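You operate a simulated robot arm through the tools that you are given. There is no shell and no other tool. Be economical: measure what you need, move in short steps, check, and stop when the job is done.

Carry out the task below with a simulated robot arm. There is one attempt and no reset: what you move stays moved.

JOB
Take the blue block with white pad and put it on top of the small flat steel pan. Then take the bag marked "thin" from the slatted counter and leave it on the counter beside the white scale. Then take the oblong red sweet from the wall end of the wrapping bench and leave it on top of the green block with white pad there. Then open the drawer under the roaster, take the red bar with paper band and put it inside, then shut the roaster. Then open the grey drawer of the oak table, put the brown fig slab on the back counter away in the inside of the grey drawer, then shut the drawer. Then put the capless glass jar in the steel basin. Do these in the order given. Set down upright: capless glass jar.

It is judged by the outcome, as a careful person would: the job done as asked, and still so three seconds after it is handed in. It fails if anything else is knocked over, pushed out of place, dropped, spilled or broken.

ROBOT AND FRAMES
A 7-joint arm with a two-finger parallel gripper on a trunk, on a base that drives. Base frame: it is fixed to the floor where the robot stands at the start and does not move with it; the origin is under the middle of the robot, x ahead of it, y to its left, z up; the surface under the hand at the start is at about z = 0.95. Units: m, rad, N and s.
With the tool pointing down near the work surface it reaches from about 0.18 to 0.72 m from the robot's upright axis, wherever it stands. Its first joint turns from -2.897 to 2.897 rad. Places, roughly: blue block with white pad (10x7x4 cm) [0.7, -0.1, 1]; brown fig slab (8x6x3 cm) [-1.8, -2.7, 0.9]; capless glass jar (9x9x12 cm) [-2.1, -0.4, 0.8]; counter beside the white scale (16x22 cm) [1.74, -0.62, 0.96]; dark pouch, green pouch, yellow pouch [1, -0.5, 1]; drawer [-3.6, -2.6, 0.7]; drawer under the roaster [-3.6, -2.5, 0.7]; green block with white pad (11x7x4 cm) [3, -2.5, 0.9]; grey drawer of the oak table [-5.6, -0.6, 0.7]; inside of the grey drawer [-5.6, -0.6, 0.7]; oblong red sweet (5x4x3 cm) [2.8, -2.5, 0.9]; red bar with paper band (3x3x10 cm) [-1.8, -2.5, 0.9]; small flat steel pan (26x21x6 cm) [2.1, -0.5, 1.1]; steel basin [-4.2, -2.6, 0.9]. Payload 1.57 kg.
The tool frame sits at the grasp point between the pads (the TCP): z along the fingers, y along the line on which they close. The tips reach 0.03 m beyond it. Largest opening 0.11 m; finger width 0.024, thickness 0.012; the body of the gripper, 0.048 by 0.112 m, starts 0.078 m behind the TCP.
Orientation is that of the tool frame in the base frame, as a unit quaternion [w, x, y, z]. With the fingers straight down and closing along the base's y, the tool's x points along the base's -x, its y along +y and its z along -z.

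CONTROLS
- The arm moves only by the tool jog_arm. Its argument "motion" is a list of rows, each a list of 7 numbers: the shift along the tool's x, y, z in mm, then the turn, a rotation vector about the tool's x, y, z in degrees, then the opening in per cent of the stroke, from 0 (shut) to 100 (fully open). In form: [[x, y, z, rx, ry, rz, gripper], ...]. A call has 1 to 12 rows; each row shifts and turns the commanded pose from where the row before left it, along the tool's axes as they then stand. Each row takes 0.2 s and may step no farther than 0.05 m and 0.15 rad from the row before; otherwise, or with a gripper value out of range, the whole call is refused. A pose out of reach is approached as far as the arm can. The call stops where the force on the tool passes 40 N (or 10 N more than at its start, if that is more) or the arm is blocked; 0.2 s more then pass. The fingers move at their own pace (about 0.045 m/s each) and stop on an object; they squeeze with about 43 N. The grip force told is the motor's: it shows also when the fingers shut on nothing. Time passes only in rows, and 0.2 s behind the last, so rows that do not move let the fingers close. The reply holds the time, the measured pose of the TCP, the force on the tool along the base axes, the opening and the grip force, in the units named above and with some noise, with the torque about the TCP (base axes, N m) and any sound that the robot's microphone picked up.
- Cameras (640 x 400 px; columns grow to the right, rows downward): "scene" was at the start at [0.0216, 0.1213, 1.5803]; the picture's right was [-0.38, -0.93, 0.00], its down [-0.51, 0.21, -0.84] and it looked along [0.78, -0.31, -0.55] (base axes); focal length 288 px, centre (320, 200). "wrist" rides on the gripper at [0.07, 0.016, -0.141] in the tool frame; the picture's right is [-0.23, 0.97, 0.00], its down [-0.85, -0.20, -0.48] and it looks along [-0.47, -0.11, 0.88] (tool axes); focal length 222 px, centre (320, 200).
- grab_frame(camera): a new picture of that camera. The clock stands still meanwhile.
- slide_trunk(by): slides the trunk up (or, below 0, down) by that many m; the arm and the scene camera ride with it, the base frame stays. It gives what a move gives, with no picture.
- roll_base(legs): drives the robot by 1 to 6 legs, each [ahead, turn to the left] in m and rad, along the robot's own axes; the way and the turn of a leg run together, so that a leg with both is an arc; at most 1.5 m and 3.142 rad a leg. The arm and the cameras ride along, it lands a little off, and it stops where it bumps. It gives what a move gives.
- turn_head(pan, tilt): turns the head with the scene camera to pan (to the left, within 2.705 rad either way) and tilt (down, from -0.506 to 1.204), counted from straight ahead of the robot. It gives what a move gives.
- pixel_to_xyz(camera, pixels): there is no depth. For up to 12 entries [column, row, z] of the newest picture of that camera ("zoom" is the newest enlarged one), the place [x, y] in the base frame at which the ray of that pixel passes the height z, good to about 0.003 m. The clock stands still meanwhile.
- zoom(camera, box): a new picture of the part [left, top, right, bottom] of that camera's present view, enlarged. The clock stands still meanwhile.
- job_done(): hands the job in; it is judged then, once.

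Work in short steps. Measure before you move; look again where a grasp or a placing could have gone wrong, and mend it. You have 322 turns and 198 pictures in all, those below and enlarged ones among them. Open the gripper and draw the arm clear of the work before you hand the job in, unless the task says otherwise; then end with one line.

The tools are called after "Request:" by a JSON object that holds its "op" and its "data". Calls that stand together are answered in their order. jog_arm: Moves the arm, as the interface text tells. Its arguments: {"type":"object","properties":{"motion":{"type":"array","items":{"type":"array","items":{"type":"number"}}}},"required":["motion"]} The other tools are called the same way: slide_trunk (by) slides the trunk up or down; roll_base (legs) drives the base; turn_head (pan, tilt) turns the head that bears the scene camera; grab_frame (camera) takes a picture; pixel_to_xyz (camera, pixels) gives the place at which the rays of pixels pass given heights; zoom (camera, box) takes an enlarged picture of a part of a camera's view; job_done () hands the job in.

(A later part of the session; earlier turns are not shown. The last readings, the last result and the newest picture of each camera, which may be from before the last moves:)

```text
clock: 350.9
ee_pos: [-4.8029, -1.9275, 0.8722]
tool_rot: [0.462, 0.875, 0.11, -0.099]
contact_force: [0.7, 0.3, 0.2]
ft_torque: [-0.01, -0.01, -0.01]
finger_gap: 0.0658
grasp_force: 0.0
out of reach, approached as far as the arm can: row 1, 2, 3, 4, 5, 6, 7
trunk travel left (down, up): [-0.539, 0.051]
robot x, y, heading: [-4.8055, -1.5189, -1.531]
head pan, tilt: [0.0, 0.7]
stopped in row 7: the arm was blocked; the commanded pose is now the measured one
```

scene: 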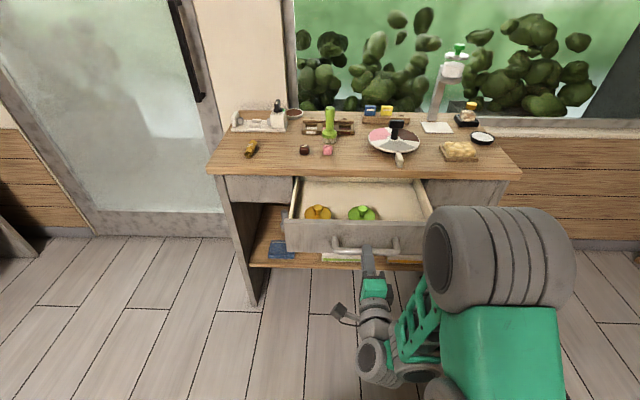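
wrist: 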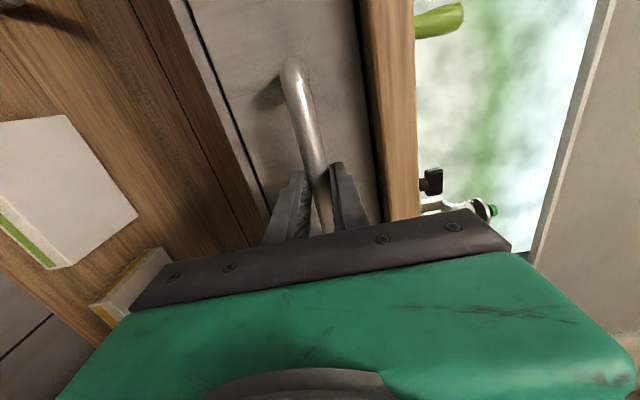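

Stuck at some limit; look at the arm.

Request:
{"op": "grab_frame", "data": {"camera": "scene"}}

Request:
{"op": "jog_arm", "data": {"motion": [[0, 0, 30, 0, 0, 0, 60], [0, 0, 30, 0, 0, 0, 60], [0, 0, 30, 0, 0, 0, 60]]}}

```text
68 pictures are left
```

scene: 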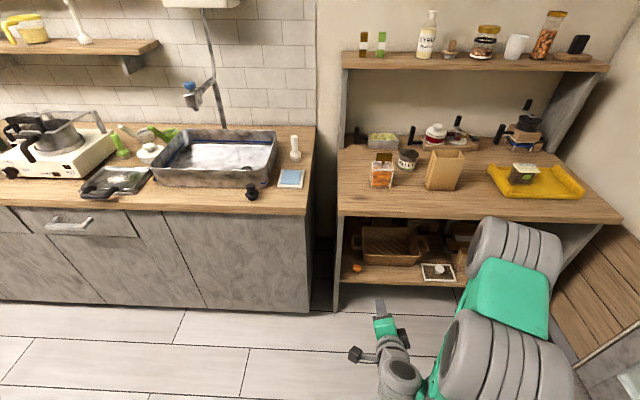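

```text
clock: 351.7
ee_pos: [-4.8043, -1.9609, 0.8423]
tool_rot: [0.468, 0.87, 0.111, -0.107]
contact_force: [0.3, -0.6, 0.6]
ft_torque: [-0.03, 0.02, 0.0]
finger_gap: 0.0659
grasp_force: 0.1
out of reach, approached as far as the arm can: row 1, 2, 3
trunk travel left (down, up): [-0.539, 0.051]
robot x, y, heading: [-4.8026, -1.5182, -1.531]
head pan, tilt: [0.0, 0.7]
```

Request:
{"op": "jog_arm", "data": {"motion": [[0, 17, 25, 0, 0, 0, 60], [0, 17, 25, 0, 0, 0, 60], [0, 17, 25, 0, 0, 0, 60], [0, 17, 25, 0, 0, 0, 60]]}}

Request:
{"op": "jog_arm", "data": {"motion": [[0, 0, 0, -6, 0, 0, 60], [0, 0, 0, -6, 0, 0, 60]]}}

```text
clock: 352.4
ee_pos: [-4.8012, -1.9937, 0.8268]
tool_rot: [0.492, 0.857, 0.105, -0.109]
contact_force: [0.4, -0.1, 0.2]
ft_torque: [-0.01, 0.01, -0.03]
finger_gap: 0.066
grasp_force: 0.0
out of reach, approached as far as the arm can: row 1, 2, 3
trunk travel left (down, up): [-0.539, 0.051]
robot x, y, heading: [-4.8033, -1.5201, -1.528]
head pan, tilt: [0.0, 0.7]
stopped in row 3: the force on the tool passed its limit at 65 N (the readings are from after the stop); the commanded pose is now the measured one
```

```text
clock: 353.0
ee_pos: [-4.7932, -1.9966, 0.8278]
tool_rot: [0.543, 0.826, 0.116, -0.097]
contact_force: [-0.3, -0.2, -0.3]
ft_torque: [0.01, 0.02, -0.01]
finger_gap: 0.0658
grasp_force: 0.1
out of reach, approached as far as the arm can: row 1
trunk travel left (down, up): [-0.539, 0.051]
robot x, y, heading: [-4.8067, -1.5193, -1.532]
head pan, tilt: [0.0, 0.7]
```

Pitching up works, so I'll reverse the known-good path: lower trunk, pitch to horizontal, extend, then roll back and pitch down via tool y.

Request:
{"op": "slide_trunk", "data": {"by": -0.2}}

Request:
{"op": "jog_arm", "data": {"motion": [[0, 0, 0, -6, 0, 0, 60], [0, 0, 0, -6, 0, 0, 60], [0, 0, 0, -6, 0, 0, 60], [0, 0, 0, -5, 0, 0, 60], [0, 20, 20, 0, 0, 0, 60], [0, 20, 20, 0, 0, 0, 60], [0, 20, 20, 0, 0, 0, 60], [0, 20, 20, 0, 0, 0, 60]]}}

```text
clock: 355.1
ee_pos: [-4.7946, -1.9955, 0.6279]
tool_rot: [0.542, 0.827, 0.116, -0.097]
contact_force: [-0.7, -0.4, 0.6]
ft_torque: [-0.01, -0.01, -0.01]
finger_gap: 0.0659
grasp_force: 0.0
trunk travel left (down, up): [-0.339, 0.251]
robot x, y, heading: [-4.8028, -1.5229, -1.529]
head pan, tilt: [0.0, 0.7]
```

```text
clock: 356.9
ee_pos: [-4.7665, -2.0738, 0.6984]
tool_rot: [0.695, 0.703, 0.132, -0.072]
contact_force: [-0.7, -0.2, 0.3]
ft_torque: [0.02, 0.0, 0.0]
finger_gap: 0.066
grasp_force: 0.0
out of reach, approached as far as the arm can: row 2
trunk travel left (down, up): [-0.339, 0.251]
robot x, y, heading: [-4.8043, -1.5195, -1.533]
head pan, tilt: [0.0, 0.7]
```

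Horizontal and free again. Raise, then roll back by -73° so that the camera hangs below.

Request:
{"op": "jog_arm", "data": {"motion": [[10, 40, 8, 0, 0, 0, 60], [10, 40, 8, 0, 0, 0, 60], [10, 40, 8, 0, 0, 0, 60], [0, 0, 0, 0, 0, -8.2, 60], [0, 0, 0, 0, 0, -8.2, 60], [0, 0, 0, 0, 0, -8.2, 60], [0, 0, 0, 0, 0, -8.2, 60], [0, 0, 0, 0, 0, -8.2, 60], [0, 0, 0, 0, 0, -8.2, 60], [0, 0, 0, 0, 0, -8.2, 60], [0, 0, 0, 0, 0, -8.2, 60], [0, 0, 0, 0, 0, -8.2, 60]]}}

```text
clock: 359.6
ee_pos: [-4.7009, -2.0946, 0.8032]
tool_rot: [0.513, 0.481, 0.529, -0.475]
contact_force: [-0.4, -0.3, -0.5]
ft_torque: [-0.02, 0.0, 0.0]
finger_gap: 0.0662
grasp_force: 0.1
trunk travel left (down, up): [-0.339, 0.251]
robot x, y, heading: [-4.8055, -1.5191, -1.527]
head pan, tilt: [0.0, 0.7]
```

Now pitch down with +90° about tool y.

Request:
{"op": "jog_arm", "data": {"motion": [[0, 0, 0, 0, 8.2, 0, 60], [0, 0, 0, 0, 8.2, 0, 60], [0, 0, 0, 0, 8.2, 0, 60], [0, 0, 0, 0, 8.2, 0, 60], [0, 0, 0, 0, 8.2, 0, 60], [0, 0, 0, 0, 8.2, 0, 60], [0, 0, 0, 0, 8.2, 0, 60], [0, 0, 0, 0, 8.2, 0, 60], [0, 0, 0, 0, 8.2, 0, 60], [0, 0, 0, 0, 8.2, 0, 60], [0, 0, 0, 0, 8.2, 0, 60]]}}

```text
clock: 361.4
ee_pos: [-4.7741, -1.9402, 0.6613]
tool_rot: [0.307, 0.555, 0.683, -0.361]
contact_force: [0.2, 0.8, -0.1]
ft_torque: [0.01, 0.01, 0.01]
finger_gap: 0.0658
grasp_force: 0.0
out of reach, approached as far as the arm can: row 1, 2, 3, 4, 5, 6, 7, 8, 9
trunk travel left (down, up): [-0.339, 0.251]
robot x, y, heading: [-4.8035, -1.521, -1.53]
head pan, tilt: [0.0, 0.7]
stopped in row 9: the arm was blocked; the commanded pose is now the measured one
```

Request:
{"op": "grab_frame", "data": {"camera": "scene"}}

```text
67 pictures are left
```

scene: 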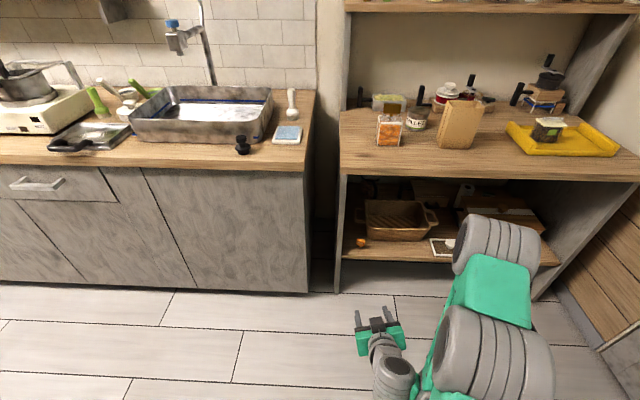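

The arm is folded with the elbow far forward. Pitch back up while moving outward and upward, extending farther this time.

Request:
{"op": "jog_arm", "data": {"motion": [[-35, 0, 20, 0, -6, 0, 60], [-35, 0, 20, 0, -6, 0, 60], [-35, 0, 20, 0, -6, 0, 60], [-35, 0, 20, 0, -6, 0, 60], [-35, 0, 20, 0, -6, 0, 60], [-35, 0, 20, 0, -6, 0, 60]]}}

Request:
{"op": "jog_arm", "data": {"motion": [[-45, 0, 0, 0, 0, 0, 60], [-45, 0, 0, 0, 0, 0, 60], [-45, 0, 15, 0, 0, 0, 60], [-45, 0, 15, 0, 0, 0, 60]]}}

```text
clock: 362.8
ee_pos: [-4.7283, -2.114, 0.8109]
tool_rot: [0.503, 0.419, 0.555, -0.513]
contact_force: [-0.9, 1.3, 0.7]
ft_torque: [-0.02, -0.01, 0.0]
finger_gap: 0.0661
grasp_force: 0.1
trunk travel left (down, up): [-0.339, 0.251]
robot x, y, heading: [-4.8049, -1.5215, -1.531]
head pan, tilt: [0.0, 0.7]
```

```text
clock: 363.8
ee_pos: [-4.7196, -2.0907, 0.8753]
tool_rot: [0.502, 0.42, 0.555, -0.514]
contact_force: [0.6, 0.3, 0.3]
ft_torque: [0.0, 0.01, 0.01]
finger_gap: 0.0663
grasp_force: 0.1
out of reach, approached as far as the arm can: row 2, 3, 4
trunk travel left (down, up): [-0.339, 0.251]
robot x, y, heading: [-4.803, -1.5157, -1.531]
head pan, tilt: [0.0, 0.7]
```

Request:
{"op": "jog_arm", "data": {"motion": [[0, 0, 40, 0, 0, 0, 60], [0, 0, 40, 0, 0, 0, 60], [0, 0, 30, 0, 0, 0, 60]]}}

Request:
{"op": "jog_arm", "data": {"motion": [[0, 0, 0, 0, 6, 0, 60], [0, 0, 0, 0, 6, 0, 60], [0, 0, 0, 0, 6, 0, 60], [0, 0, 0, 0, 6, 0, 60]]}}

```text
clock: 364.6
ee_pos: [-4.7237, -2.1343, 0.8414]
tool_rot: [0.503, 0.418, 0.556, -0.513]
contact_force: [0.1, 0.4, -0.6]
ft_torque: [0.01, 0.0, -0.02]
finger_gap: 0.066
grasp_force: 0.1
out of reach, approached as far as the arm can: row 1, 2, 3
trunk travel left (down, up): [-0.339, 0.251]
robot x, y, heading: [-4.8022, -1.5193, -1.534]
head pan, tilt: [0.0, 0.7]
```

```text
clock: 365.6
ee_pos: [-4.7055, -2.1319, 0.8248]
tool_rot: [0.398, 0.486, 0.66, -0.411]
contact_force: [0.1, 0.2, -0.1]
ft_torque: [-0.02, 0.05, 0.05]
finger_gap: 0.0658
grasp_force: 0.1
out of reach, approached as far as the arm can: row 1, 2
trunk travel left (down, up): [-0.339, 0.251]
robot x, y, heading: [-4.8024, -1.5217, -1.532]
head pan, tilt: [0.0, 0.7]
```

Progress at larger reach. Continue pitching while pushing outward.

Request:
{"op": "jog_arm", "data": {"motion": [[0, 0, 10, 0, 6, 0, 60], [0, 0, 10, 0, 6, 0, 60], [0, 0, 10, 0, 6, 0, 60], [0, 0, 0, 0, 6, 0, 60]]}}

Request:
{"op": "jog_arm", "data": {"motion": [[0, 0, 0, 0, 6, 0, 60], [0, 0, 0, 0, 6, 0, 60], [0, 0, 0, 0, 6, 0, 60], [0, 0, 0, 0, 6, 0, 60]]}}

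```text
clock: 366.6
ee_pos: [-4.7012, -2.1604, 0.81]
tool_rot: [0.251, 0.561, 0.729, -0.301]
contact_force: [0.5, -0.1, -0.8]
ft_torque: [0.0, 0.01, -0.01]
finger_gap: 0.0656
grasp_force: 0.0
trunk travel left (down, up): [-0.339, 0.251]
robot x, y, heading: [-4.8063, -1.5211, -1.528]
head pan, tilt: [0.0, 0.7]
```

```text
clock: 367.6
ee_pos: [-4.7018, -2.1575, 0.8114]
tool_rot: [0.095, 0.611, 0.766, -0.176]
contact_force: [0.5, 0.5, 0.2]
ft_torque: [-0.01, 0.01, 0.02]
finger_gap: 0.066
grasp_force: 0.1
trunk travel left (down, up): [-0.339, 0.251]
robot x, y, heading: [-4.805, -1.5213, -1.528]
head pan, tilt: [0.0, 0.7]
```

Working. Finish the pitch-down.

Request:
{"op": "jog_arm", "data": {"motion": [[0, 0, 0, 0, 5.7, 0, 60], [0, 0, 0, 0, 5.7, 0, 60], [0, 0, 0, 0, 5.7, 0, 60], [0, 0, 0, 0, 5.3, 0, 60], [0, 0, -40, 0, 0, 0, 60], [0, 0, -40, 0, 0, 0, 60]]}}

```text
clock: 369.0
ee_pos: [-4.6867, -2.1539, 0.8793]
tool_rot: [-0.054, 0.633, 0.77, -0.056]
contact_force: [0.1, -0.1, 0.3]
ft_torque: [0.01, 0.0, -0.02]
finger_gap: 0.0659
grasp_force: 0.1
out of reach, approached as far as the arm can: row 6
trunk travel left (down, up): [-0.339, 0.251]
robot x, y, heading: [-4.8015, -1.5173, -1.532]
head pan, tilt: [0.0, 0.7]
```

Level the tool, fix yaw, retract moderately.

Request:
{"op": "jog_arm", "data": {"motion": [[0, 0, 0, -4.5, 0, 0, 60], [0, 0, 0, -4.5, 0, 0, 60], [0, 0, 0, 0, 0, 8.5, 60], [40, 0, 0, 0, 0, 0, 60], [40, 0, 0, 0, 0, 0, 60], [40, 0, 0, 0, 0, 0, 60], [40, 0, 0, 0, 0, 0, 60]]}}

Request:
{"op": "slide_trunk", "data": {"by": 0.2}}

```text
clock: 370.6
ee_pos: [-4.6945, -1.9937, 0.8812]
tool_rot: [-0.006, 0.692, 0.722, 0.005]
contact_force: [0.1, -0.3, -0.5]
ft_torque: [0.01, 0.02, 0.01]
finger_gap: 0.066
grasp_force: 0.0
trunk travel left (down, up): [-0.339, 0.251]
robot x, y, heading: [-4.7998, -1.5207, -1.535]
head pan, tilt: [0.0, 0.7]
```

```text
clock: 372.8
ee_pos: [-4.6943, -1.9935, 1.0809]
tool_rot: [-0.006, 0.691, 0.722, 0.004]
contact_force: [-0.3, 0.0, 1.2]
ft_torque: [0.0, 0.03, -0.01]
finger_gap: 0.0661
grasp_force: 0.1
trunk travel left (down, up): [-0.539, 0.051]
robot x, y, heading: [-4.8047, -1.5208, -1.532]
head pan, tilt: [0.0, 0.7]
```

Now drive to the fig slab at ≈(-1.84,-2.705).

Request:
{"op": "roll_base", "data": {"legs": [[0, 1.532], [1.48, 0], [1.48, 0], [0, -1.571], [0.35, 0]]}}

Request:
{"op": "turn_head", "data": {"pan": 0.1, "tilt": 0.75}}

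Request:
{"op": "grab_frame", "data": {"camera": "scene"}}

```text
clock: 396.4
ee_pos: [-1.8064, -2.5059, 1.0803]
tool_rot: [-0.006, 0.729, 0.685, 0.005]
contact_force: [-0.1, -0.3, 0.2]
ft_torque: [0.01, 0.02, 0.02]
finger_gap: 0.0659
grasp_force: 0.0
trunk travel left (down, up): [-0.539, 0.051]
robot x, y, heading: [-1.8625, -2.022, -1.632]
head pan, tilt: [0.0, 0.7]
```

```text
clock: 397.0
ee_pos: [-1.8053, -2.5059, 1.0813]
tool_rot: [-0.005, 0.729, 0.685, 0.005]
contact_force: [0.4, 0.1, -0.4]
ft_torque: [-0.05, -0.01, -0.03]
finger_gap: 0.0659
grasp_force: 0.0
trunk travel left (down, up): [-0.539, 0.051]
robot x, y, heading: [-1.8679, -2.024, -1.638]
head pan, tilt: [0.099, 0.75]
```

```text
66 pictures are left
```

scene: 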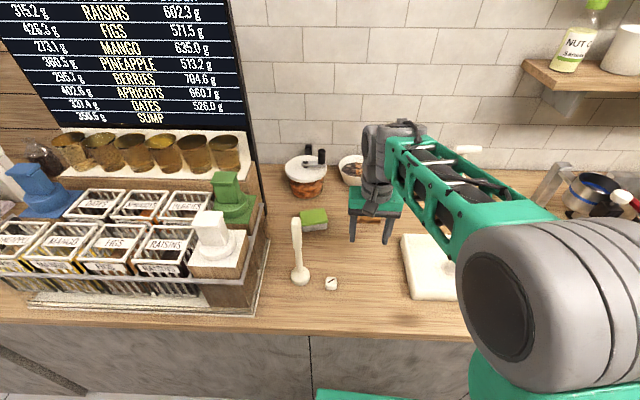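

Request:
{"op": "grab_frame", "data": {"camera": "wrist"}}

```text
65 pictures are left
```

wrist: 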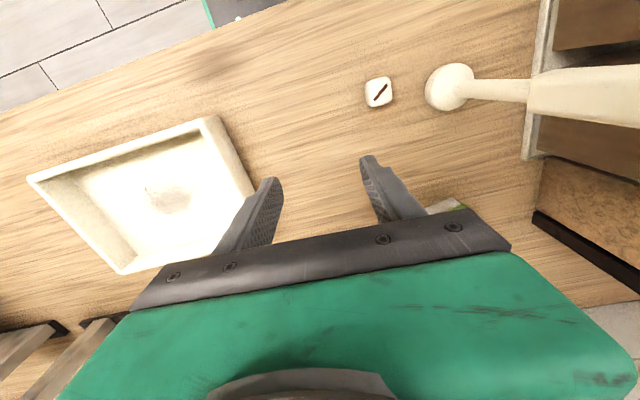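

Slab centre from earlier views ≈(-1.838,-2.718), 8 cm along x. Extend over it with the gripper fully open.

Request:
{"op": "jog_arm", "data": {"motion": [[-43, -4, 0, 0, 0, 0, 100], [-43, -4, 0, 0, 0, 0, 100], [-43, -4, 0, 0, 0, 0, 100], [-43, -4, 0, 0, 0, 0, 100], [-40, -4, 0, 0, 0, 0, 100]]}}

Request:
{"op": "grab_frame", "data": {"camera": "wrist"}}

```text
clock: 398.2
ee_pos: [-1.8404, -2.7163, 1.0771]
tool_rot: [-0.006, 0.729, 0.684, 0.006]
contact_force: [1.1, -0.5, -0.5]
ft_torque: [0.03, 0.03, 0.01]
finger_gap: 0.1098
grasp_force: 0.0
trunk travel left (down, up): [-0.539, 0.051]
robot x, y, heading: [-1.8644, -2.0181, -1.636]
head pan, tilt: [0.099, 0.75]
```

```text
64 pictures are left
```

wrist: 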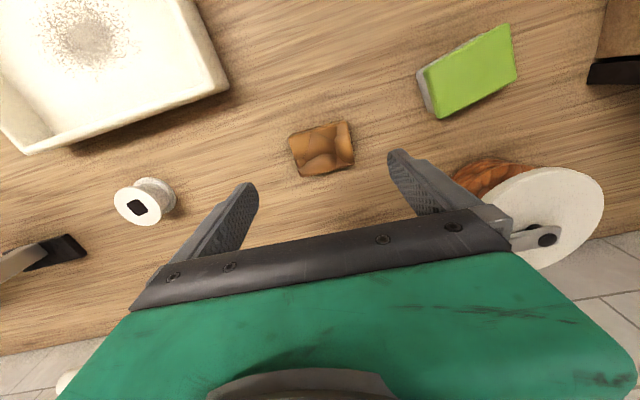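

Request:
{"op": "pixel_to_xyz", "data": {"camera": "wrist", "pixels": [[288, 135, 0.93], [348, 121, 0.93], [353, 162, 0.93], [300, 176, 0.93], [452, 178, 0.93], [480, 180, 1.0], [178, 190, 0.93], [420, 75, 0.93]]}}

```text
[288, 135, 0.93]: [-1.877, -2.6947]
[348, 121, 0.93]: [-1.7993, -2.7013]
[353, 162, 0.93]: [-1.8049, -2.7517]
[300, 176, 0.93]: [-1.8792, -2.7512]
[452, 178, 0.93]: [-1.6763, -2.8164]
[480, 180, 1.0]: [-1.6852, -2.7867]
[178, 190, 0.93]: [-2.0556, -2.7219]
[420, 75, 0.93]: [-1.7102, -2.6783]
```

Centre (-1.840,-2.725). Descend to z≈0.940 and close.

Request:
{"op": "jog_arm", "data": {"motion": [[-8, 0, 0, 0, 0, 0, 100], [0, 0, 40, 0, 0, 0, 100], [0, 0, 40, 0, 0, 0, 100], [0, 0, 40, 0, 0, 0, 100], [0, 0, 16, 0, 0, 0, 100]]}}

Request:
{"op": "grab_frame", "data": {"camera": "wrist"}}

```text
clock: 399.4
ee_pos: [-1.84, -2.7241, 0.9424]
tool_rot: [-0.006, 0.729, 0.684, 0.004]
contact_force: [0.5, 0.0, 0.6]
ft_torque: [0.05, -0.03, -0.02]
finger_gap: 0.1099
grasp_force: 0.0
trunk travel left (down, up): [-0.539, 0.051]
robot x, y, heading: [-1.8644, -2.0206, -1.636]
head pan, tilt: [0.099, 0.75]
```

```text
63 pictures are left
```

wrist: 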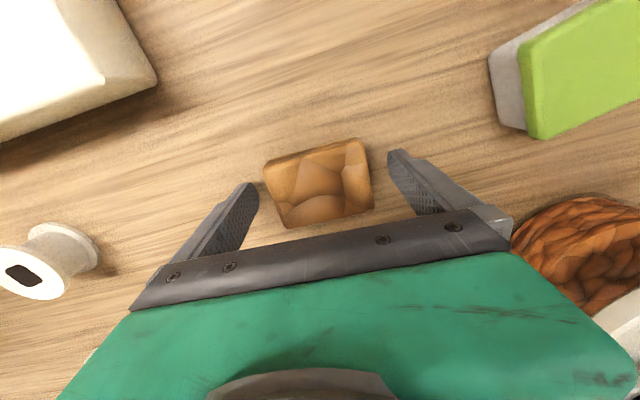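

Between the fingers; close.

Request:
{"op": "jog_arm", "data": {"motion": [[0, 0, 1, 0, 0, 0, 80], [0, 0, 0, 0, 0, 0, 60], [0, 0, 0, 0, 0, 0, 50], [0, 0, 0, 0, 0, 0, 50], [0, 0, 0, 0, 0, 0, 50]]}}

Request:
{"op": "jog_arm", "data": {"motion": [[0, 0, -30, 0, 0, 0, 50], [0, 0, -40, 0, 0, 0, 50], [0, 0, -40, 0, 0, 0, 50], [0, 0, -40, 0, 0, 0, 50], [40, 0, 0, 0, 0, 0, 50], [40, 0, 0, 0, 0, 0, 50], [40, 0, 0, 0, 0, 0, 50], [40, 0, 0, 0, 0, 0, 50], [40, 0, 0, 0, 0, 0, 50], [40, 0, 0, 0, 0, 0, 50]]}}

Request:
{"op": "grab_frame", "data": {"camera": "wrist"}}

```text
clock: 400.6
ee_pos: [-1.8379, -2.7225, 0.9413]
tool_rot: [-0.005, 0.73, 0.684, 0.004]
contact_force: [-0.9, 0.5, -0.8]
ft_torque: [0.01, -0.02, 0.06]
finger_gap: 0.0793
grasp_force: 39.7
trunk travel left (down, up): [-0.539, 0.051]
robot x, y, heading: [-1.8647, -2.0225, -1.634]
head pan, tilt: [0.099, 0.75]
```

```text
clock: 402.8
ee_pos: [-1.8235, -2.4851, 1.0934]
tool_rot: [-0.005, 0.729, 0.685, 0.004]
contact_force: [0.2, 0.5, -1.9]
ft_torque: [0.02, -0.01, -0.01]
finger_gap: 0.0794
grasp_force: 43.1
trunk travel left (down, up): [-0.539, 0.051]
robot x, y, heading: [-1.8654, -2.017, -1.64]
head pan, tilt: [0.099, 0.75]
```

```text
62 pictures are left
```

wrist: 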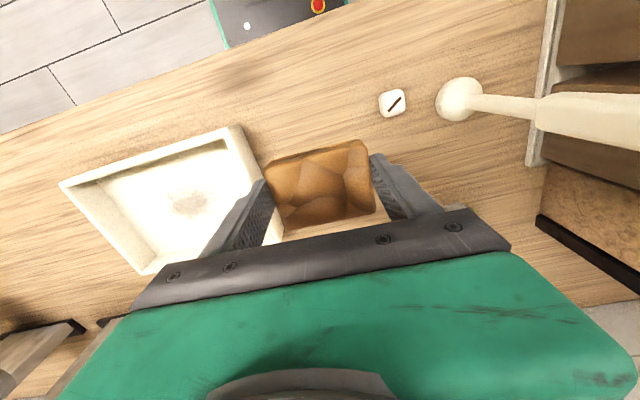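

Slab held (gap 0.079). Drive back through the aisle.

Request:
{"op": "roll_base", "data": {"legs": [[-0.5, 0], [0, -1.502], [1.49, 0], [1.49, 0]]}}

```text
clock: 423.5
ee_pos: [-5.2988, -1.7679, 1.0933]
tool_rot: [-0.001, 1.0, 0.03, 0.007]
contact_force: [-0.1, -0.1, -0.9]
ft_torque: [-0.01, -0.02, -0.02]
finger_gap: 0.0791
grasp_force: 43.0
trunk travel left (down, up): [-0.539, 0.051]
robot x, y, heading: [-4.8416, -1.6723, -3.083]
head pan, tilt: [0.099, 0.75]
```

Request:
{"op": "roll_base", "data": {"legs": [[0, -1.629], [1.09, 0], [0, 1.571]]}}

Request:
{"op": "turn_head", "data": {"pan": 0.0, "tilt": 0.85}}

Request:
{"op": "grab_frame", "data": {"camera": "scene"}}

Request:
{"op": "grab_frame", "data": {"camera": "wrist"}}

```text
clock: 436.9
ee_pos: [-5.304, -0.6501, 1.0935]
tool_rot: [-0.001, 1.0, 0.001, 0.007]
contact_force: [-0.1, 0.3, -1.3]
ft_torque: [-0.02, 0.0, -0.02]
finger_gap: 0.0791
grasp_force: 42.9
trunk travel left (down, up): [-0.539, 0.051]
robot x, y, heading: [-4.8469, -0.5746, -3.148]
head pan, tilt: [0.099, 0.75]
```

```text
clock: 437.6
ee_pos: [-5.3039, -0.6497, 1.093]
tool_rot: [0.0, 1.0, 0.002, 0.007]
contact_force: [0.7, -0.5, -1.2]
ft_torque: [0.03, -0.01, -0.03]
finger_gap: 0.0794
grasp_force: 43.1
trunk travel left (down, up): [-0.539, 0.051]
robot x, y, heading: [-4.8478, -0.5807, -3.136]
head pan, tilt: [0.0, 0.85]
```

```text
61 pictures are left
```

scene: 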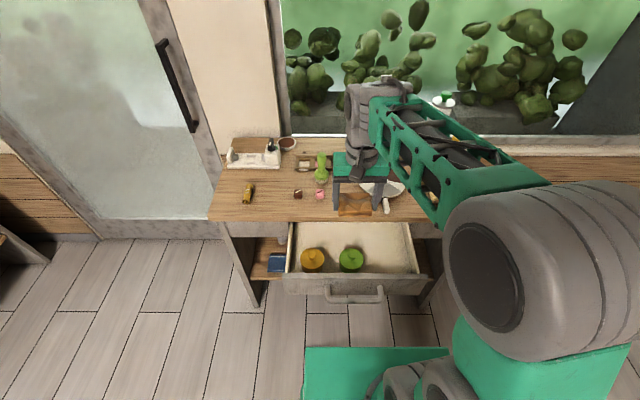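

```text
60 pictures are left
```

wrist: 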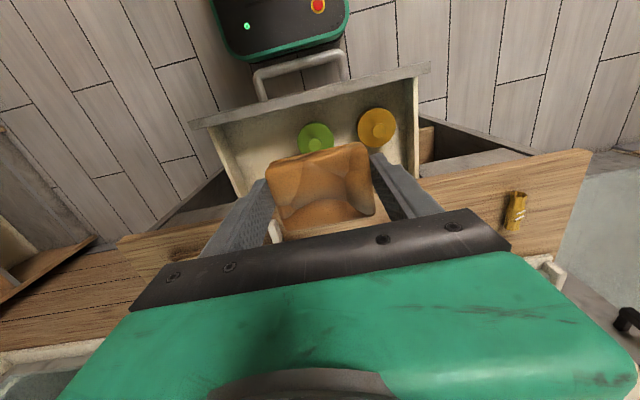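

Measure the drawer interior from the wrist view: corners (213,128),(418,80),(240,195) and the green lid edge.

Request:
{"op": "pixel_to_xyz", "data": {"camera": "wrist", "pixels": [[213, 128, 0.8], [412, 78, 0.8], [242, 195, 0.8], [300, 140, 0.73], [333, 135, 0.73], [150, 235, 0.82], [440, 180, 0.82], [225, 128, 0.7]]}}

Request:
{"op": "zoom", "data": {"camera": "scene", "box": [270, 190, 450, 310]}}

Request:
{"op": "pixel_to_xyz", "data": {"camera": "scene", "pixels": [[290, 273, 0.8], [416, 272, 0.8], [408, 224, 0.8], [364, 262, 0.73], [350, 220, 0.82], [350, 285, 0.8]]}}

```text
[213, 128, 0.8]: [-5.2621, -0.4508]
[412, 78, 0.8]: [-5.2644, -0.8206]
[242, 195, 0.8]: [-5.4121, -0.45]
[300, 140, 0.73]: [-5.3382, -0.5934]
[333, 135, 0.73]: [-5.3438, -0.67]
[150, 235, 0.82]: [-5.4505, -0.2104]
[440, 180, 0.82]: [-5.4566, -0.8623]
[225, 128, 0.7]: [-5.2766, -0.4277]
```

```text
3.33 times, centred on (360, 250) of scene
```

zoom: 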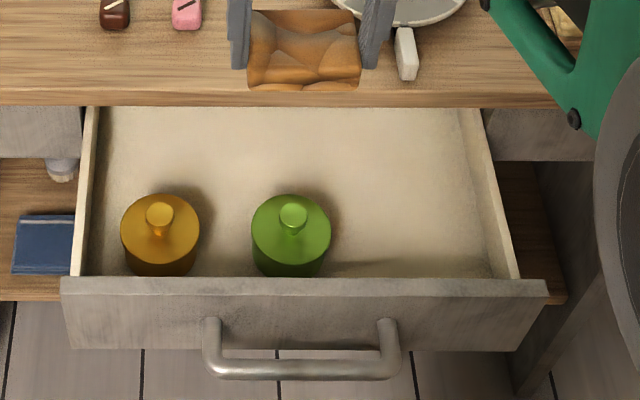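

```text
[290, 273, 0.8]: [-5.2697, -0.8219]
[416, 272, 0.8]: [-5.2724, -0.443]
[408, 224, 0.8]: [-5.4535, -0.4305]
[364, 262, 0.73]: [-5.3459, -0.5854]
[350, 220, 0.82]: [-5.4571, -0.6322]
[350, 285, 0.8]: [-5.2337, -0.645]
```

Free area is the +y half (y -0.585…-0.445). I rotate the slab 90° so fingers close along x, then move to (-5.36,-0.515).

Request:
{"op": "jog_arm", "data": {"motion": [[0, 0, 0, 0, 0, 8.2, 50], [0, 0, 0, 0, 0, 8.2, 50], [0, 0, 0, 0, 0, 8.2, 50], [0, 0, 0, 0, 0, 8.2, 50], [0, 0, 0, 0, 0, 8.2, 50], [0, 0, 0, 0, 0, 8.2, 50], [0, 0, 0, 0, 0, 8.2, 50], [0, 0, 0, 0, 0, 8.2, 50], [0, 0, 0, 0, 0, 8.2, 50], [0, 0, 0, 0, 0, 8.2, 50], [0, 0, 0, 0, 0, 8.2, 50]]}}

Request:
{"op": "jog_arm", "data": {"motion": [[-35, 14, 0, 0, 0, 0, 50], [-35, 14, 0, 0, 0, 0, 50], [-35, 14, 0, 0, 0, 0, 50], [-30, 14, 0, 0, 0, 0, 50]]}}

Request:
{"op": "slide_trunk", "data": {"by": -0.17}}

Request:
{"op": "grab_frame", "data": {"camera": "wrist"}}

Request:
{"op": "zoom", "data": {"camera": "scene", "box": [270, 150, 470, 300]}}

```text
clock: 440.0
ee_pos: [-5.3042, -0.6492, 1.0932]
tool_rot: [0.006, -0.706, 0.708, -0.004]
contact_force: [0.3, 0.1, -1.4]
ft_torque: [0.01, -0.03, -0.01]
finger_gap: 0.0792
grasp_force: 42.7
trunk travel left (down, up): [-0.539, 0.051]
robot x, y, heading: [-4.8418, -0.5758, -3.14]
head pan, tilt: [0.0, 0.85]
```

```text
clock: 441.0
ee_pos: [-5.3593, -0.513, 1.0925]
tool_rot: [-0.006, 0.707, -0.707, 0.004]
contact_force: [0.3, -1.8, -1.3]
ft_torque: [0.02, 0.02, -0.03]
finger_gap: 0.0796
grasp_force: 42.6
trunk travel left (down, up): [-0.539, 0.051]
robot x, y, heading: [-4.8448, -0.5758, -3.141]
head pan, tilt: [0.0, 0.85]
```

```text
clock: 442.9
ee_pos: [-5.3593, -0.5133, 0.9231]
tool_rot: [0.005, -0.707, 0.707, -0.005]
contact_force: [-0.1, 0.1, -1.5]
ft_torque: [-0.03, 0.01, 0.0]
finger_gap: 0.079
grasp_force: 43.1
trunk travel left (down, up): [-0.369, 0.221]
robot x, y, heading: [-4.8418, -0.5798, -3.135]
head pan, tilt: [0.0, 0.85]
```

```text
58 pictures are left
```

wrist: 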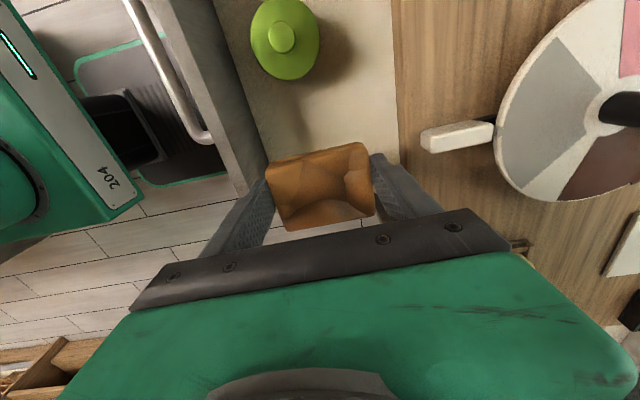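

```text
2.67 times, centred on (370, 225) of scene
```

zoom: 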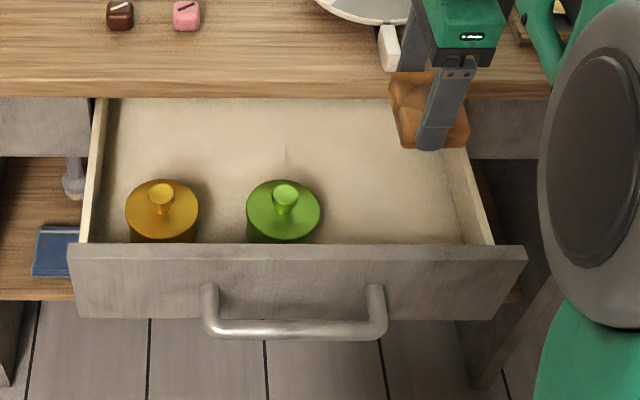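

Request:
{"op": "pixel_to_xyz", "data": {"camera": "wrist", "pixels": [[262, 140, 0.8], [398, 120, 0.82], [300, 75, 0.74], [320, 30, 0.74], [284, 78, 0.76]]}}

```text
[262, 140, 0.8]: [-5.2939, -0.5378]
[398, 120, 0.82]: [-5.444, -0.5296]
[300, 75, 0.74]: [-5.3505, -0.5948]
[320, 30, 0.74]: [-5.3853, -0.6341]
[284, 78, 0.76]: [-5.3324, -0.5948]
```

Centred between panel (x≈-5.285) and table edge (x≈-5.445). Descend.

Request:
{"op": "jog_arm", "data": {"motion": [[3, 4, 30, 0, 0, 0, 50], [0, 0, 30, 0, 0, 0, 50], [0, 0, 30, 0, 0, 0, 50], [0, 0, 30, 0, 0, 0, 50], [0, 0, 25, 0, 0, 0, 50]]}}

Request:
{"op": "zoom", "data": {"camera": "scene", "box": [270, 150, 470, 300]}}

```text
clock: 444.1
ee_pos: [-5.3608, -0.5176, 0.7785]
tool_rot: [-0.006, 0.707, -0.707, 0.004]
contact_force: [0.5, 0.5, -2.0]
ft_torque: [-0.01, 0.01, 0.03]
finger_gap: 0.0794
grasp_force: 43.2
trunk travel left (down, up): [-0.369, 0.221]
robot x, y, heading: [-4.8462, -0.5751, -3.139]
head pan, tilt: [0.0, 0.85]
```

```text
2.67 times, centred on (370, 225) of scene
```

zoom: 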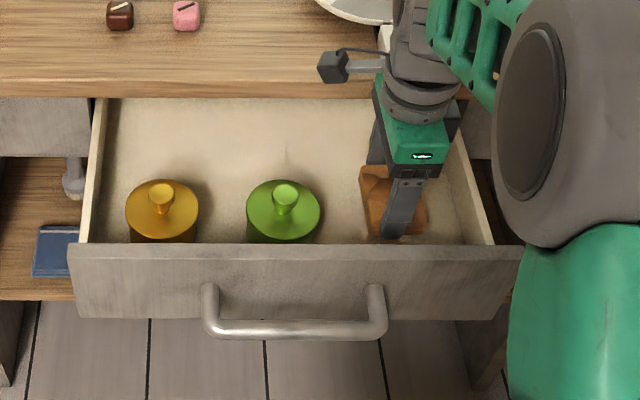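

Good. Continue down in small steps feeling for the floor.

Request:
{"op": "jog_arm", "data": {"motion": [[0, 0, 8, 0, 0, 0, 50], [0, 0, 5, 0, 0, 0, 50], [0, 0, 4, 0, 0, 0, 50]]}}

Request:
{"op": "jog_arm", "data": {"motion": [[0, 0, 3, 0, 0, 0, 50], [0, 0, 3, 0, 0, 0, 50]]}}

Request:
{"op": "jog_arm", "data": {"motion": [[0, 0, 3, 0, 0, 0, 50], [0, 0, 2, 0, 0, 0, 50]]}}

```text
clock: 444.9
ee_pos: [-5.3603, -0.5157, 0.7622]
tool_rot: [0.006, -0.707, 0.707, -0.004]
contact_force: [-0.6, -0.4, -1.6]
ft_torque: [0.01, 0.02, 0.02]
finger_gap: 0.0795
grasp_force: 42.6
trunk travel left (down, up): [-0.369, 0.221]
robot x, y, heading: [-4.8425, -0.5772, -3.141]
head pan, tilt: [0.0, 0.85]
```

```text
clock: 445.5
ee_pos: [-5.3596, -0.5163, 0.7539]
tool_rot: [-0.006, 0.707, -0.707, 0.004]
contact_force: [1.5, -0.6, -1.3]
ft_torque: [-0.05, -0.02, 0.0]
finger_gap: 0.0793
grasp_force: 43.0
trunk travel left (down, up): [-0.369, 0.221]
robot x, y, heading: [-4.8426, -0.5777, -3.139]
head pan, tilt: [0.0, 0.85]
```

```text
clock: 446.1
ee_pos: [-5.3602, -0.5168, 0.7503]
tool_rot: [-0.005, 0.707, -0.707, 0.004]
contact_force: [2.3, -1.2, 4.0]
ft_torque: [-0.19, 0.14, 0.07]
finger_gap: 0.0792
grasp_force: 42.9
trunk travel left (down, up): [-0.369, 0.221]
robot x, y, heading: [-4.842, -0.5794, -3.142]
head pan, tilt: [0.0, 0.85]
```

Contact with the drawer floor. Release and lift straight out.

Request:
{"op": "jog_arm", "data": {"motion": [[0, 0, 0, 0, 0, 0, 85], [0, 0, 0, 0, 0, 0, 88], [0, 0, -20, 0, 0, 0, 88], [0, 0, -40, 0, 0, 0, 88], [0, 0, -40, 0, 0, 0, 88], [0, 0, -40, 0, 0, 0, 88], [0, 0, -40, 0, 0, 0, 88]]}}

Request:
{"op": "slide_trunk", "data": {"by": 0.12}}

Request:
{"op": "zoom", "data": {"camera": "scene", "box": [270, 150, 470, 300]}}

```text
clock: 447.7
ee_pos: [-5.3651, -0.515, 0.9298]
tool_rot: [-0.005, 0.707, -0.707, 0.005]
contact_force: [0.0, 0.2, -0.6]
ft_torque: [0.01, -0.03, 0.02]
finger_gap: 0.0968
grasp_force: 0.1
trunk travel left (down, up): [-0.369, 0.221]
robot x, y, heading: [-4.8422, -0.5783, -3.141]
head pan, tilt: [0.0, 0.85]
```

```text
clock: 449.2
ee_pos: [-5.3648, -0.5166, 1.0498]
tool_rot: [-0.006, 0.707, -0.707, 0.004]
contact_force: [0.3, 0.1, -0.1]
ft_torque: [0.0, -0.02, 0.04]
finger_gap: 0.0968
grasp_force: 0.0
trunk travel left (down, up): [-0.489, 0.101]
robot x, y, heading: [-4.8433, -0.5768, -3.14]
head pan, tilt: [0.0, 0.85]
```

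```text
2.67 times, centred on (370, 225) of scene
```

zoom: 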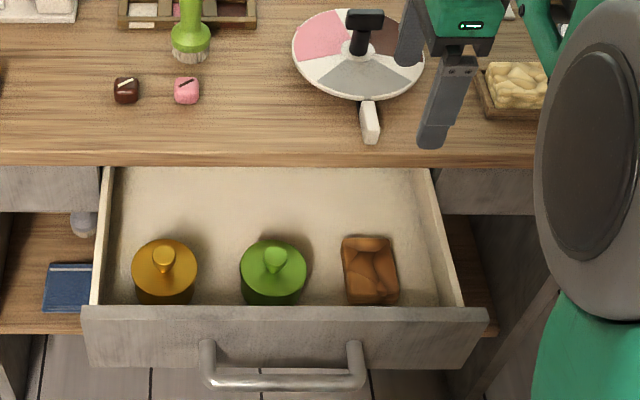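

Slab lies in the drawer. To shut it: back off, turn the wrist back, and lower closed fingers in front of the handle.

Request:
{"op": "roll_base", "data": {"legs": [[-0.13, 0]]}}

Request:
{"op": "jog_arm", "data": {"motion": [[30, -35, 0, 0, 0, 0, 0], [30, -35, 0, 0, 0, 0, 0], [30, 0, 0, 0, 0, -8.2, 0], [20, 0, 0, 0, 0, -8.2, 0], [0, 0, 0, 0, 0, -8.2, 0], [0, 0, 0, 0, 0, -8.2, 0], [0, 0, 0, 0, 0, -8.2, 0], [0, 0, 0, 0, 0, -8.2, 0], [0, 0, 0, 0, 0, -8.2, 0], [0, 0, 0, 0, 0, -8.2, 0], [0, 0, 0, 0, 0, -8.2, 0], [0, 0, 0, 0, 0, -8.2, 0]]}}

Request:
{"op": "jog_arm", "data": {"motion": [[0, 0, 0, 0, 0, -8, 0]]}}

Request:
{"op": "zoom", "data": {"camera": "scene", "box": [240, 150, 480, 330]}}

```text
clock: 450.5
ee_pos: [-5.2337, -0.5161, 1.0499]
tool_rot: [0.005, -0.707, 0.707, -0.004]
contact_force: [0.2, -0.3, -0.1]
ft_torque: [0.0, 0.02, -0.03]
finger_gap: 0.0969
grasp_force: 0.0
trunk travel left (down, up): [-0.489, 0.101]
robot x, y, heading: [-4.7118, -0.5806, -3.141]
head pan, tilt: [0.0, 0.85]
```

```text
clock: 453.1
ee_pos: [-5.1608, -0.6253, 1.0509]
tool_rot: [-0.001, 0.998, -0.069, 0.007]
contact_force: [0.5, 0.8, -0.7]
ft_torque: [0.01, -0.02, -0.01]
finger_gap: 0.0
grasp_force: 21.0
trunk travel left (down, up): [-0.489, 0.101]
robot x, y, heading: [-4.7144, -0.576, -3.139]
head pan, tilt: [0.0, 0.85]
```

```text
clock: 453.5
ee_pos: [-5.162, -0.6262, 1.05]
tool_rot: [-0.001, 1.0, 0.0, 0.006]
contact_force: [-0.9, 0.2, 0.0]
ft_torque: [0.03, 0.03, -0.02]
finger_gap: 0.0
grasp_force: 20.9
trunk travel left (down, up): [-0.489, 0.101]
robot x, y, heading: [-4.7146, -0.5756, -3.144]
head pan, tilt: [0.0, 0.85]
```

```text
2.22 times, centred on (360, 240) of scene
```

zoom: 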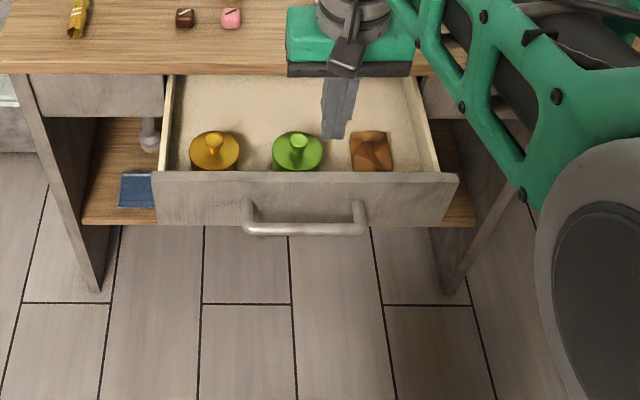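

Request:
{"op": "pixel_to_xyz", "data": {"camera": "zoom", "pixels": [[303, 233, 0.76], [303, 237, 0.76], [250, 232, 0.76], [362, 230, 0.76]]}}

```text
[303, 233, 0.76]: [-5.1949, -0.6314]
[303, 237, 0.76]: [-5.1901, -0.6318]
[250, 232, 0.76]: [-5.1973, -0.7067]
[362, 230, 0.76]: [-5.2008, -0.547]
```

Handle's outer face is at x≈-5.19; fingers' front at -5.174. Back off 8 mm more and lower the trunk 0.28 m.

Request:
{"op": "jog_arm", "data": {"motion": [[8, 0, 0, 0, 0, 0, 0]]}}

Request:
{"op": "slide_trunk", "data": {"by": -0.28}}

Request:
{"op": "zoom", "data": {"camera": "scene", "box": [240, 100, 480, 280]}}

```text
clock: 453.9
ee_pos: [-5.1527, -0.6253, 1.0515]
tool_rot: [-0.001, 1.0, 0.001, 0.007]
contact_force: [0.4, -1.5, -1.4]
ft_torque: [0.01, -0.03, 0.01]
finger_gap: 0.0
grasp_force: 21.6
trunk travel left (down, up): [-0.489, 0.101]
robot x, y, heading: [-4.7149, -0.5779, -3.139]
head pan, tilt: [0.0, 0.85]
```

```text
clock: 456.7
ee_pos: [-5.1524, -0.6248, 0.7713]
tool_rot: [-0.001, 1.0, 0.0, 0.008]
contact_force: [0.0, 0.3, -0.5]
ft_torque: [0.01, -0.01, 0.01]
finger_gap: 0.0002
grasp_force: 21.5
trunk travel left (down, up): [-0.209, 0.381]
robot x, y, heading: [-4.7102, -0.5759, -3.144]
head pan, tilt: [0.0, 0.85]
```

```text
2.22 times, centred on (360, 190) of scene
```

zoom: 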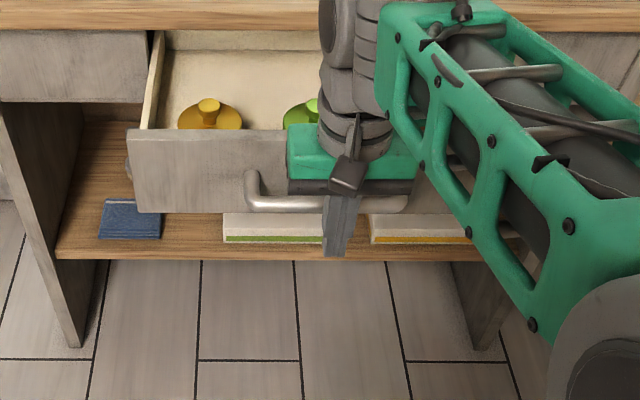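

Fingers are in front of the handle. Push by driving 0.2 m forward.

Request:
{"op": "roll_base", "data": {"legs": [[0.2, 0]]}}

Request:
{"op": "zoom", "data": {"camera": "scene", "box": [240, 100, 480, 280]}}

```text
clock: 458.3
ee_pos: [-5.3482, -0.625, 0.7712]
tool_rot: [-0.001, 1.0, 0.0, 0.007]
contact_force: [-0.1, 1.3, -0.9]
ft_torque: [-0.01, 0.0, 0.03]
finger_gap: 0.0
grasp_force: 21.2
trunk travel left (down, up): [-0.209, 0.381]
robot x, y, heading: [-4.9107, -0.5762, 3.144]
head pan, tilt: [0.0, 0.85]
```

```text
2.22 times, centred on (360, 190) of scene
```

zoom: 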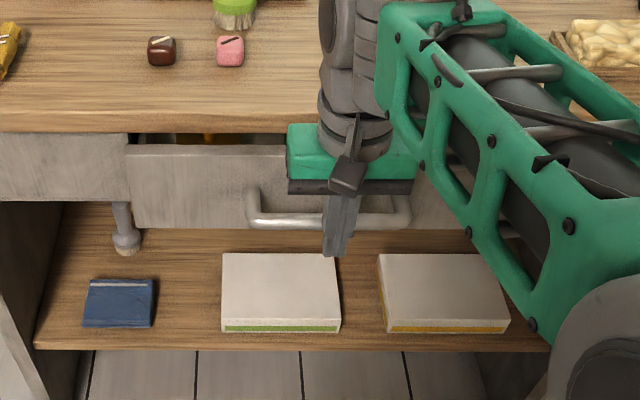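

Request:
{"op": "roll_base", "data": {"legs": [[0.065, 0]]}}

Request:
{"op": "zoom", "data": {"camera": "scene", "box": [240, 100, 480, 280]}}

```text
clock: 459.3
ee_pos: [-5.403, -0.6242, 0.7703]
tool_rot: [-0.002, 1.0, 0.001, 0.015]
contact_force: [3.6, 0.3, 2.9]
ft_torque: [-0.05, -0.01, -0.01]
finger_gap: 0.0001
grasp_force: 21.0
trunk travel left (down, up): [-0.209, 0.381]
robot x, y, heading: [-4.9711, -0.5785, -3.142]
head pan, tilt: [0.0, 0.85]
stopped in leg 1: the force on the tool passed its limit at 60 N (the readings are from after the stop); the commanded pose is now the measured one
```

```text
2.22 times, centred on (360, 190) of scene
```

zoom: 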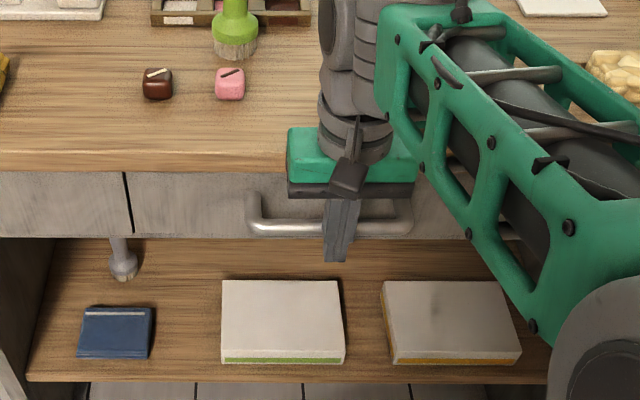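

Drawer is flush again. Back off, raise the trunk, and look toward the vitrine for the capless jar.

Request:
{"op": "roll_base", "data": {"legs": [[-0.15, 0]]}}

Request:
{"op": "slide_trunk", "data": {"by": 0.35}}

Request:
{"op": "grab_frame", "data": {"camera": "scene"}}

Request:
{"op": "turn_head", "data": {"pan": -2.6, "tilt": 0.45}}

Request:
{"op": "grab_frame", "data": {"camera": "scene"}}

```text
clock: 460.7
ee_pos: [-5.2549, -0.6253, 0.77]
tool_rot: [-0.001, 1.0, 0.001, 0.016]
contact_force: [0.6, 0.0, 1.2]
ft_torque: [-0.03, 0.0, -0.02]
finger_gap: 0.0
grasp_force: 21.0
trunk travel left (down, up): [-0.209, 0.381]
robot x, y, heading: [-4.8212, -0.5777, -3.137]
head pan, tilt: [0.0, 0.85]
```

```text
clock: 464.1
ee_pos: [-5.2551, -0.6252, 1.12]
tool_rot: [-0.002, 1.0, 0.002, 0.016]
contact_force: [-0.2, 0.1, -0.9]
ft_torque: [0.01, -0.02, -0.01]
finger_gap: 0.0
grasp_force: 21.3
trunk travel left (down, up): [-0.559, 0.031]
robot x, y, heading: [-4.8234, -0.5764, -3.14]
head pan, tilt: [0.0, 0.85]
```

```text
50 pictures are left
```

scene: 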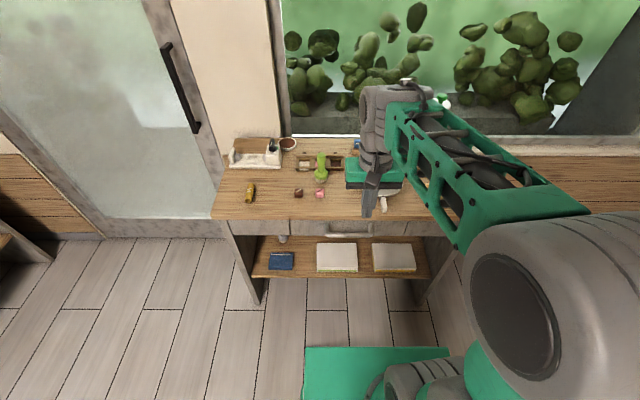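

```text
clock: 466.4
ee_pos: [-5.2552, -0.6244, 1.1202]
tool_rot: [-0.002, 1.0, 0.0, 0.016]
contact_force: [0.9, -0.2, 1.0]
ft_torque: [0.03, 0.01, -0.02]
finger_gap: 0.0
grasp_force: 21.3
trunk travel left (down, up): [-0.559, 0.031]
robot x, y, heading: [-4.8233, -0.5772, -3.143]
head pan, tilt: [-2.601, 0.45]
```

```text
49 pictures are left
```

scene: 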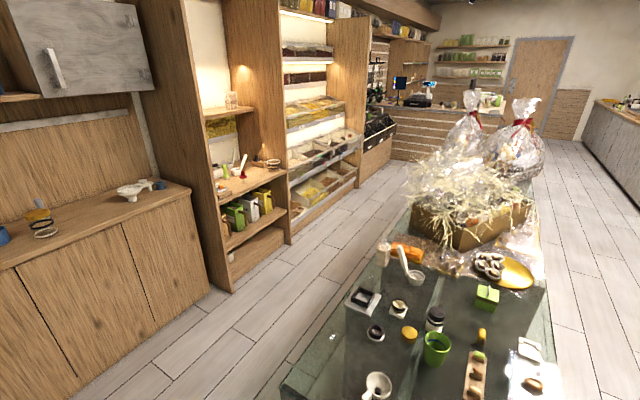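

Measure the aisle on the other side: vitrine edge (283,388),(395,215); shelf base (232,292),(292,243),(357,187).

Request:
{"op": "pixel_to_xyz", "data": {"camera": "scene", "pixels": [[283, 385, 0.85], [400, 215, 0.85], [232, 292, 0.0], [292, 243, 0.0], [357, 187, 0.0], [384, 262, 0.85], [210, 290, 0.0]]}}

Request:
{"op": "zoom", "data": {"camera": "scene", "box": [340, 90, 560, 300]}}

```text
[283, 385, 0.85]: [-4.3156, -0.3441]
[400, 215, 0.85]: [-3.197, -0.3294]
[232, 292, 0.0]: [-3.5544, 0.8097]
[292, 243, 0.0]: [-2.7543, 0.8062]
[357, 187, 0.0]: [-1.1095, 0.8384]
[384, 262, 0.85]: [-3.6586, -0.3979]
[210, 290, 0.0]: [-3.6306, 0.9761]
```

```text
1.90 times, centred on (450, 195) of scene
```

zoom: 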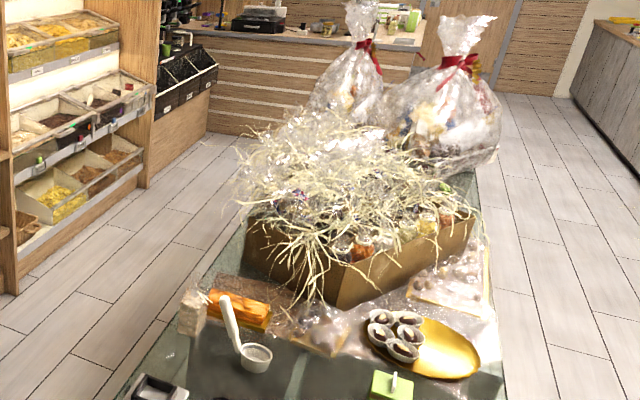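

The +y aisle is y≈-0.33…0.80. Drive around into it and look for the jar near x≈-2.1.

Request:
{"op": "roll_base", "data": {"legs": [[0, -1.571], [0.82, 0], [0, -1.571], [1.1, 0], [0.9, 0]]}}

Request:
{"op": "turn_head", "data": {"pan": -0.7, "tilt": 0.55}}

Request:
{"op": "grab_frame", "data": {"camera": "scene"}}

```text
clock: 487.9
ee_pos: [-2.4124, 0.3404, 1.1203]
tool_rot: [-0.016, -0.01, 1.0, -0.002]
contact_force: [0.6, -0.4, -0.9]
ft_torque: [0.02, 0.0, -0.01]
finger_gap: 0.0
grasp_force: 20.9
trunk travel left (down, up): [-0.559, 0.031]
robot x, y, heading: [-2.8471, 0.2805, 0.017]
head pan, tilt: [-2.601, 0.45]
```

```text
clock: 489.7
ee_pos: [-2.4122, 0.3412, 1.12]
tool_rot: [-0.016, -0.01, 1.0, -0.001]
contact_force: [-0.7, -0.5, -0.3]
ft_torque: [-0.02, 0.03, 0.0]
finger_gap: 0.0001
grasp_force: 20.8
trunk travel left (down, up): [-0.559, 0.031]
robot x, y, heading: [-2.8421, 0.2826, 0.024]
head pan, tilt: [-0.7, 0.55]
```

```text
47 pictures are left
```

scene: 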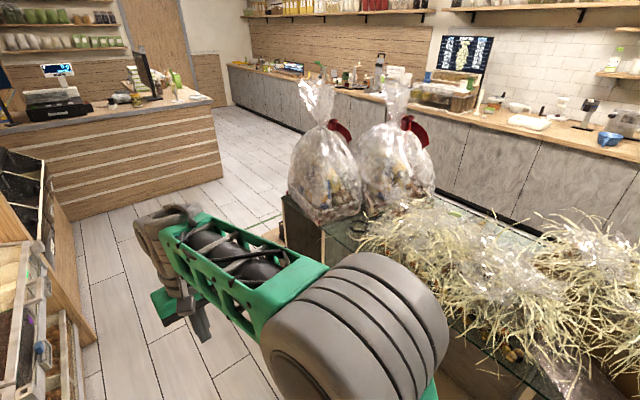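

Request:
{"op": "turn_head", "data": {"pan": -0.9, "tilt": 0.75}}

Request:
{"op": "zoom", "data": {"camera": "scene", "box": [160, 80, 420, 260]}}

```text
clock: 490.4
ee_pos: [-2.4121, 0.3413, 1.12]
tool_rot: [-0.016, -0.01, 1.0, -0.002]
contact_force: [-0.6, 0.7, -0.7]
ft_torque: [0.0, 0.0, -0.02]
finger_gap: 0.0002
grasp_force: 21.0
trunk travel left (down, up): [-0.559, 0.031]
robot x, y, heading: [-2.8469, 0.2881, 0.024]
head pan, tilt: [-0.901, 0.75]
```

```text
2.22 times, centred on (290, 170) of scene
```

zoom: 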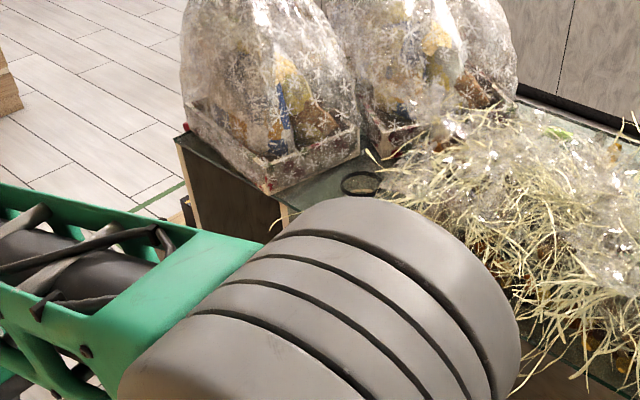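

A dark ring at (358,183) may be the jar's rim. Drive 0.45 m on and look again.

Request:
{"op": "roll_base", "data": {"legs": [[0.5, 0]]}}

Request:
{"op": "turn_head", "data": {"pan": -1.1, "tilt": 0.85}}

Request:
{"op": "grab_frame", "data": {"camera": "scene"}}

```text
clock: 493.4
ee_pos: [-1.9108, 0.3492, 1.1208]
tool_rot: [-0.016, -0.01, 1.0, -0.002]
contact_force: [1.1, 0.1, 0.7]
ft_torque: [0.0, -0.02, -0.03]
finger_gap: 0.0
grasp_force: 20.8
trunk travel left (down, up): [-0.559, 0.031]
robot x, y, heading: [-2.3426, 0.2969, 0.017]
head pan, tilt: [-0.901, 0.75]
```

```text
clock: 494.1
ee_pos: [-1.9097, 0.3496, 1.12]
tool_rot: [-0.015, -0.01, 1.0, -0.002]
contact_force: [1.0, 0.4, 0.5]
ft_torque: [0.01, 0.01, 0.04]
finger_gap: 0.0
grasp_force: 21.3
trunk travel left (down, up): [-0.559, 0.031]
robot x, y, heading: [-2.344, 0.2924, 0.021]
head pan, tilt: [-1.1, 0.85]
```

```text
45 pictures are left
```

scene: 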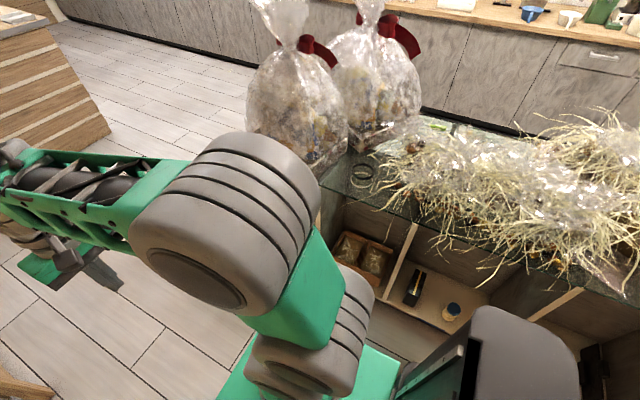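

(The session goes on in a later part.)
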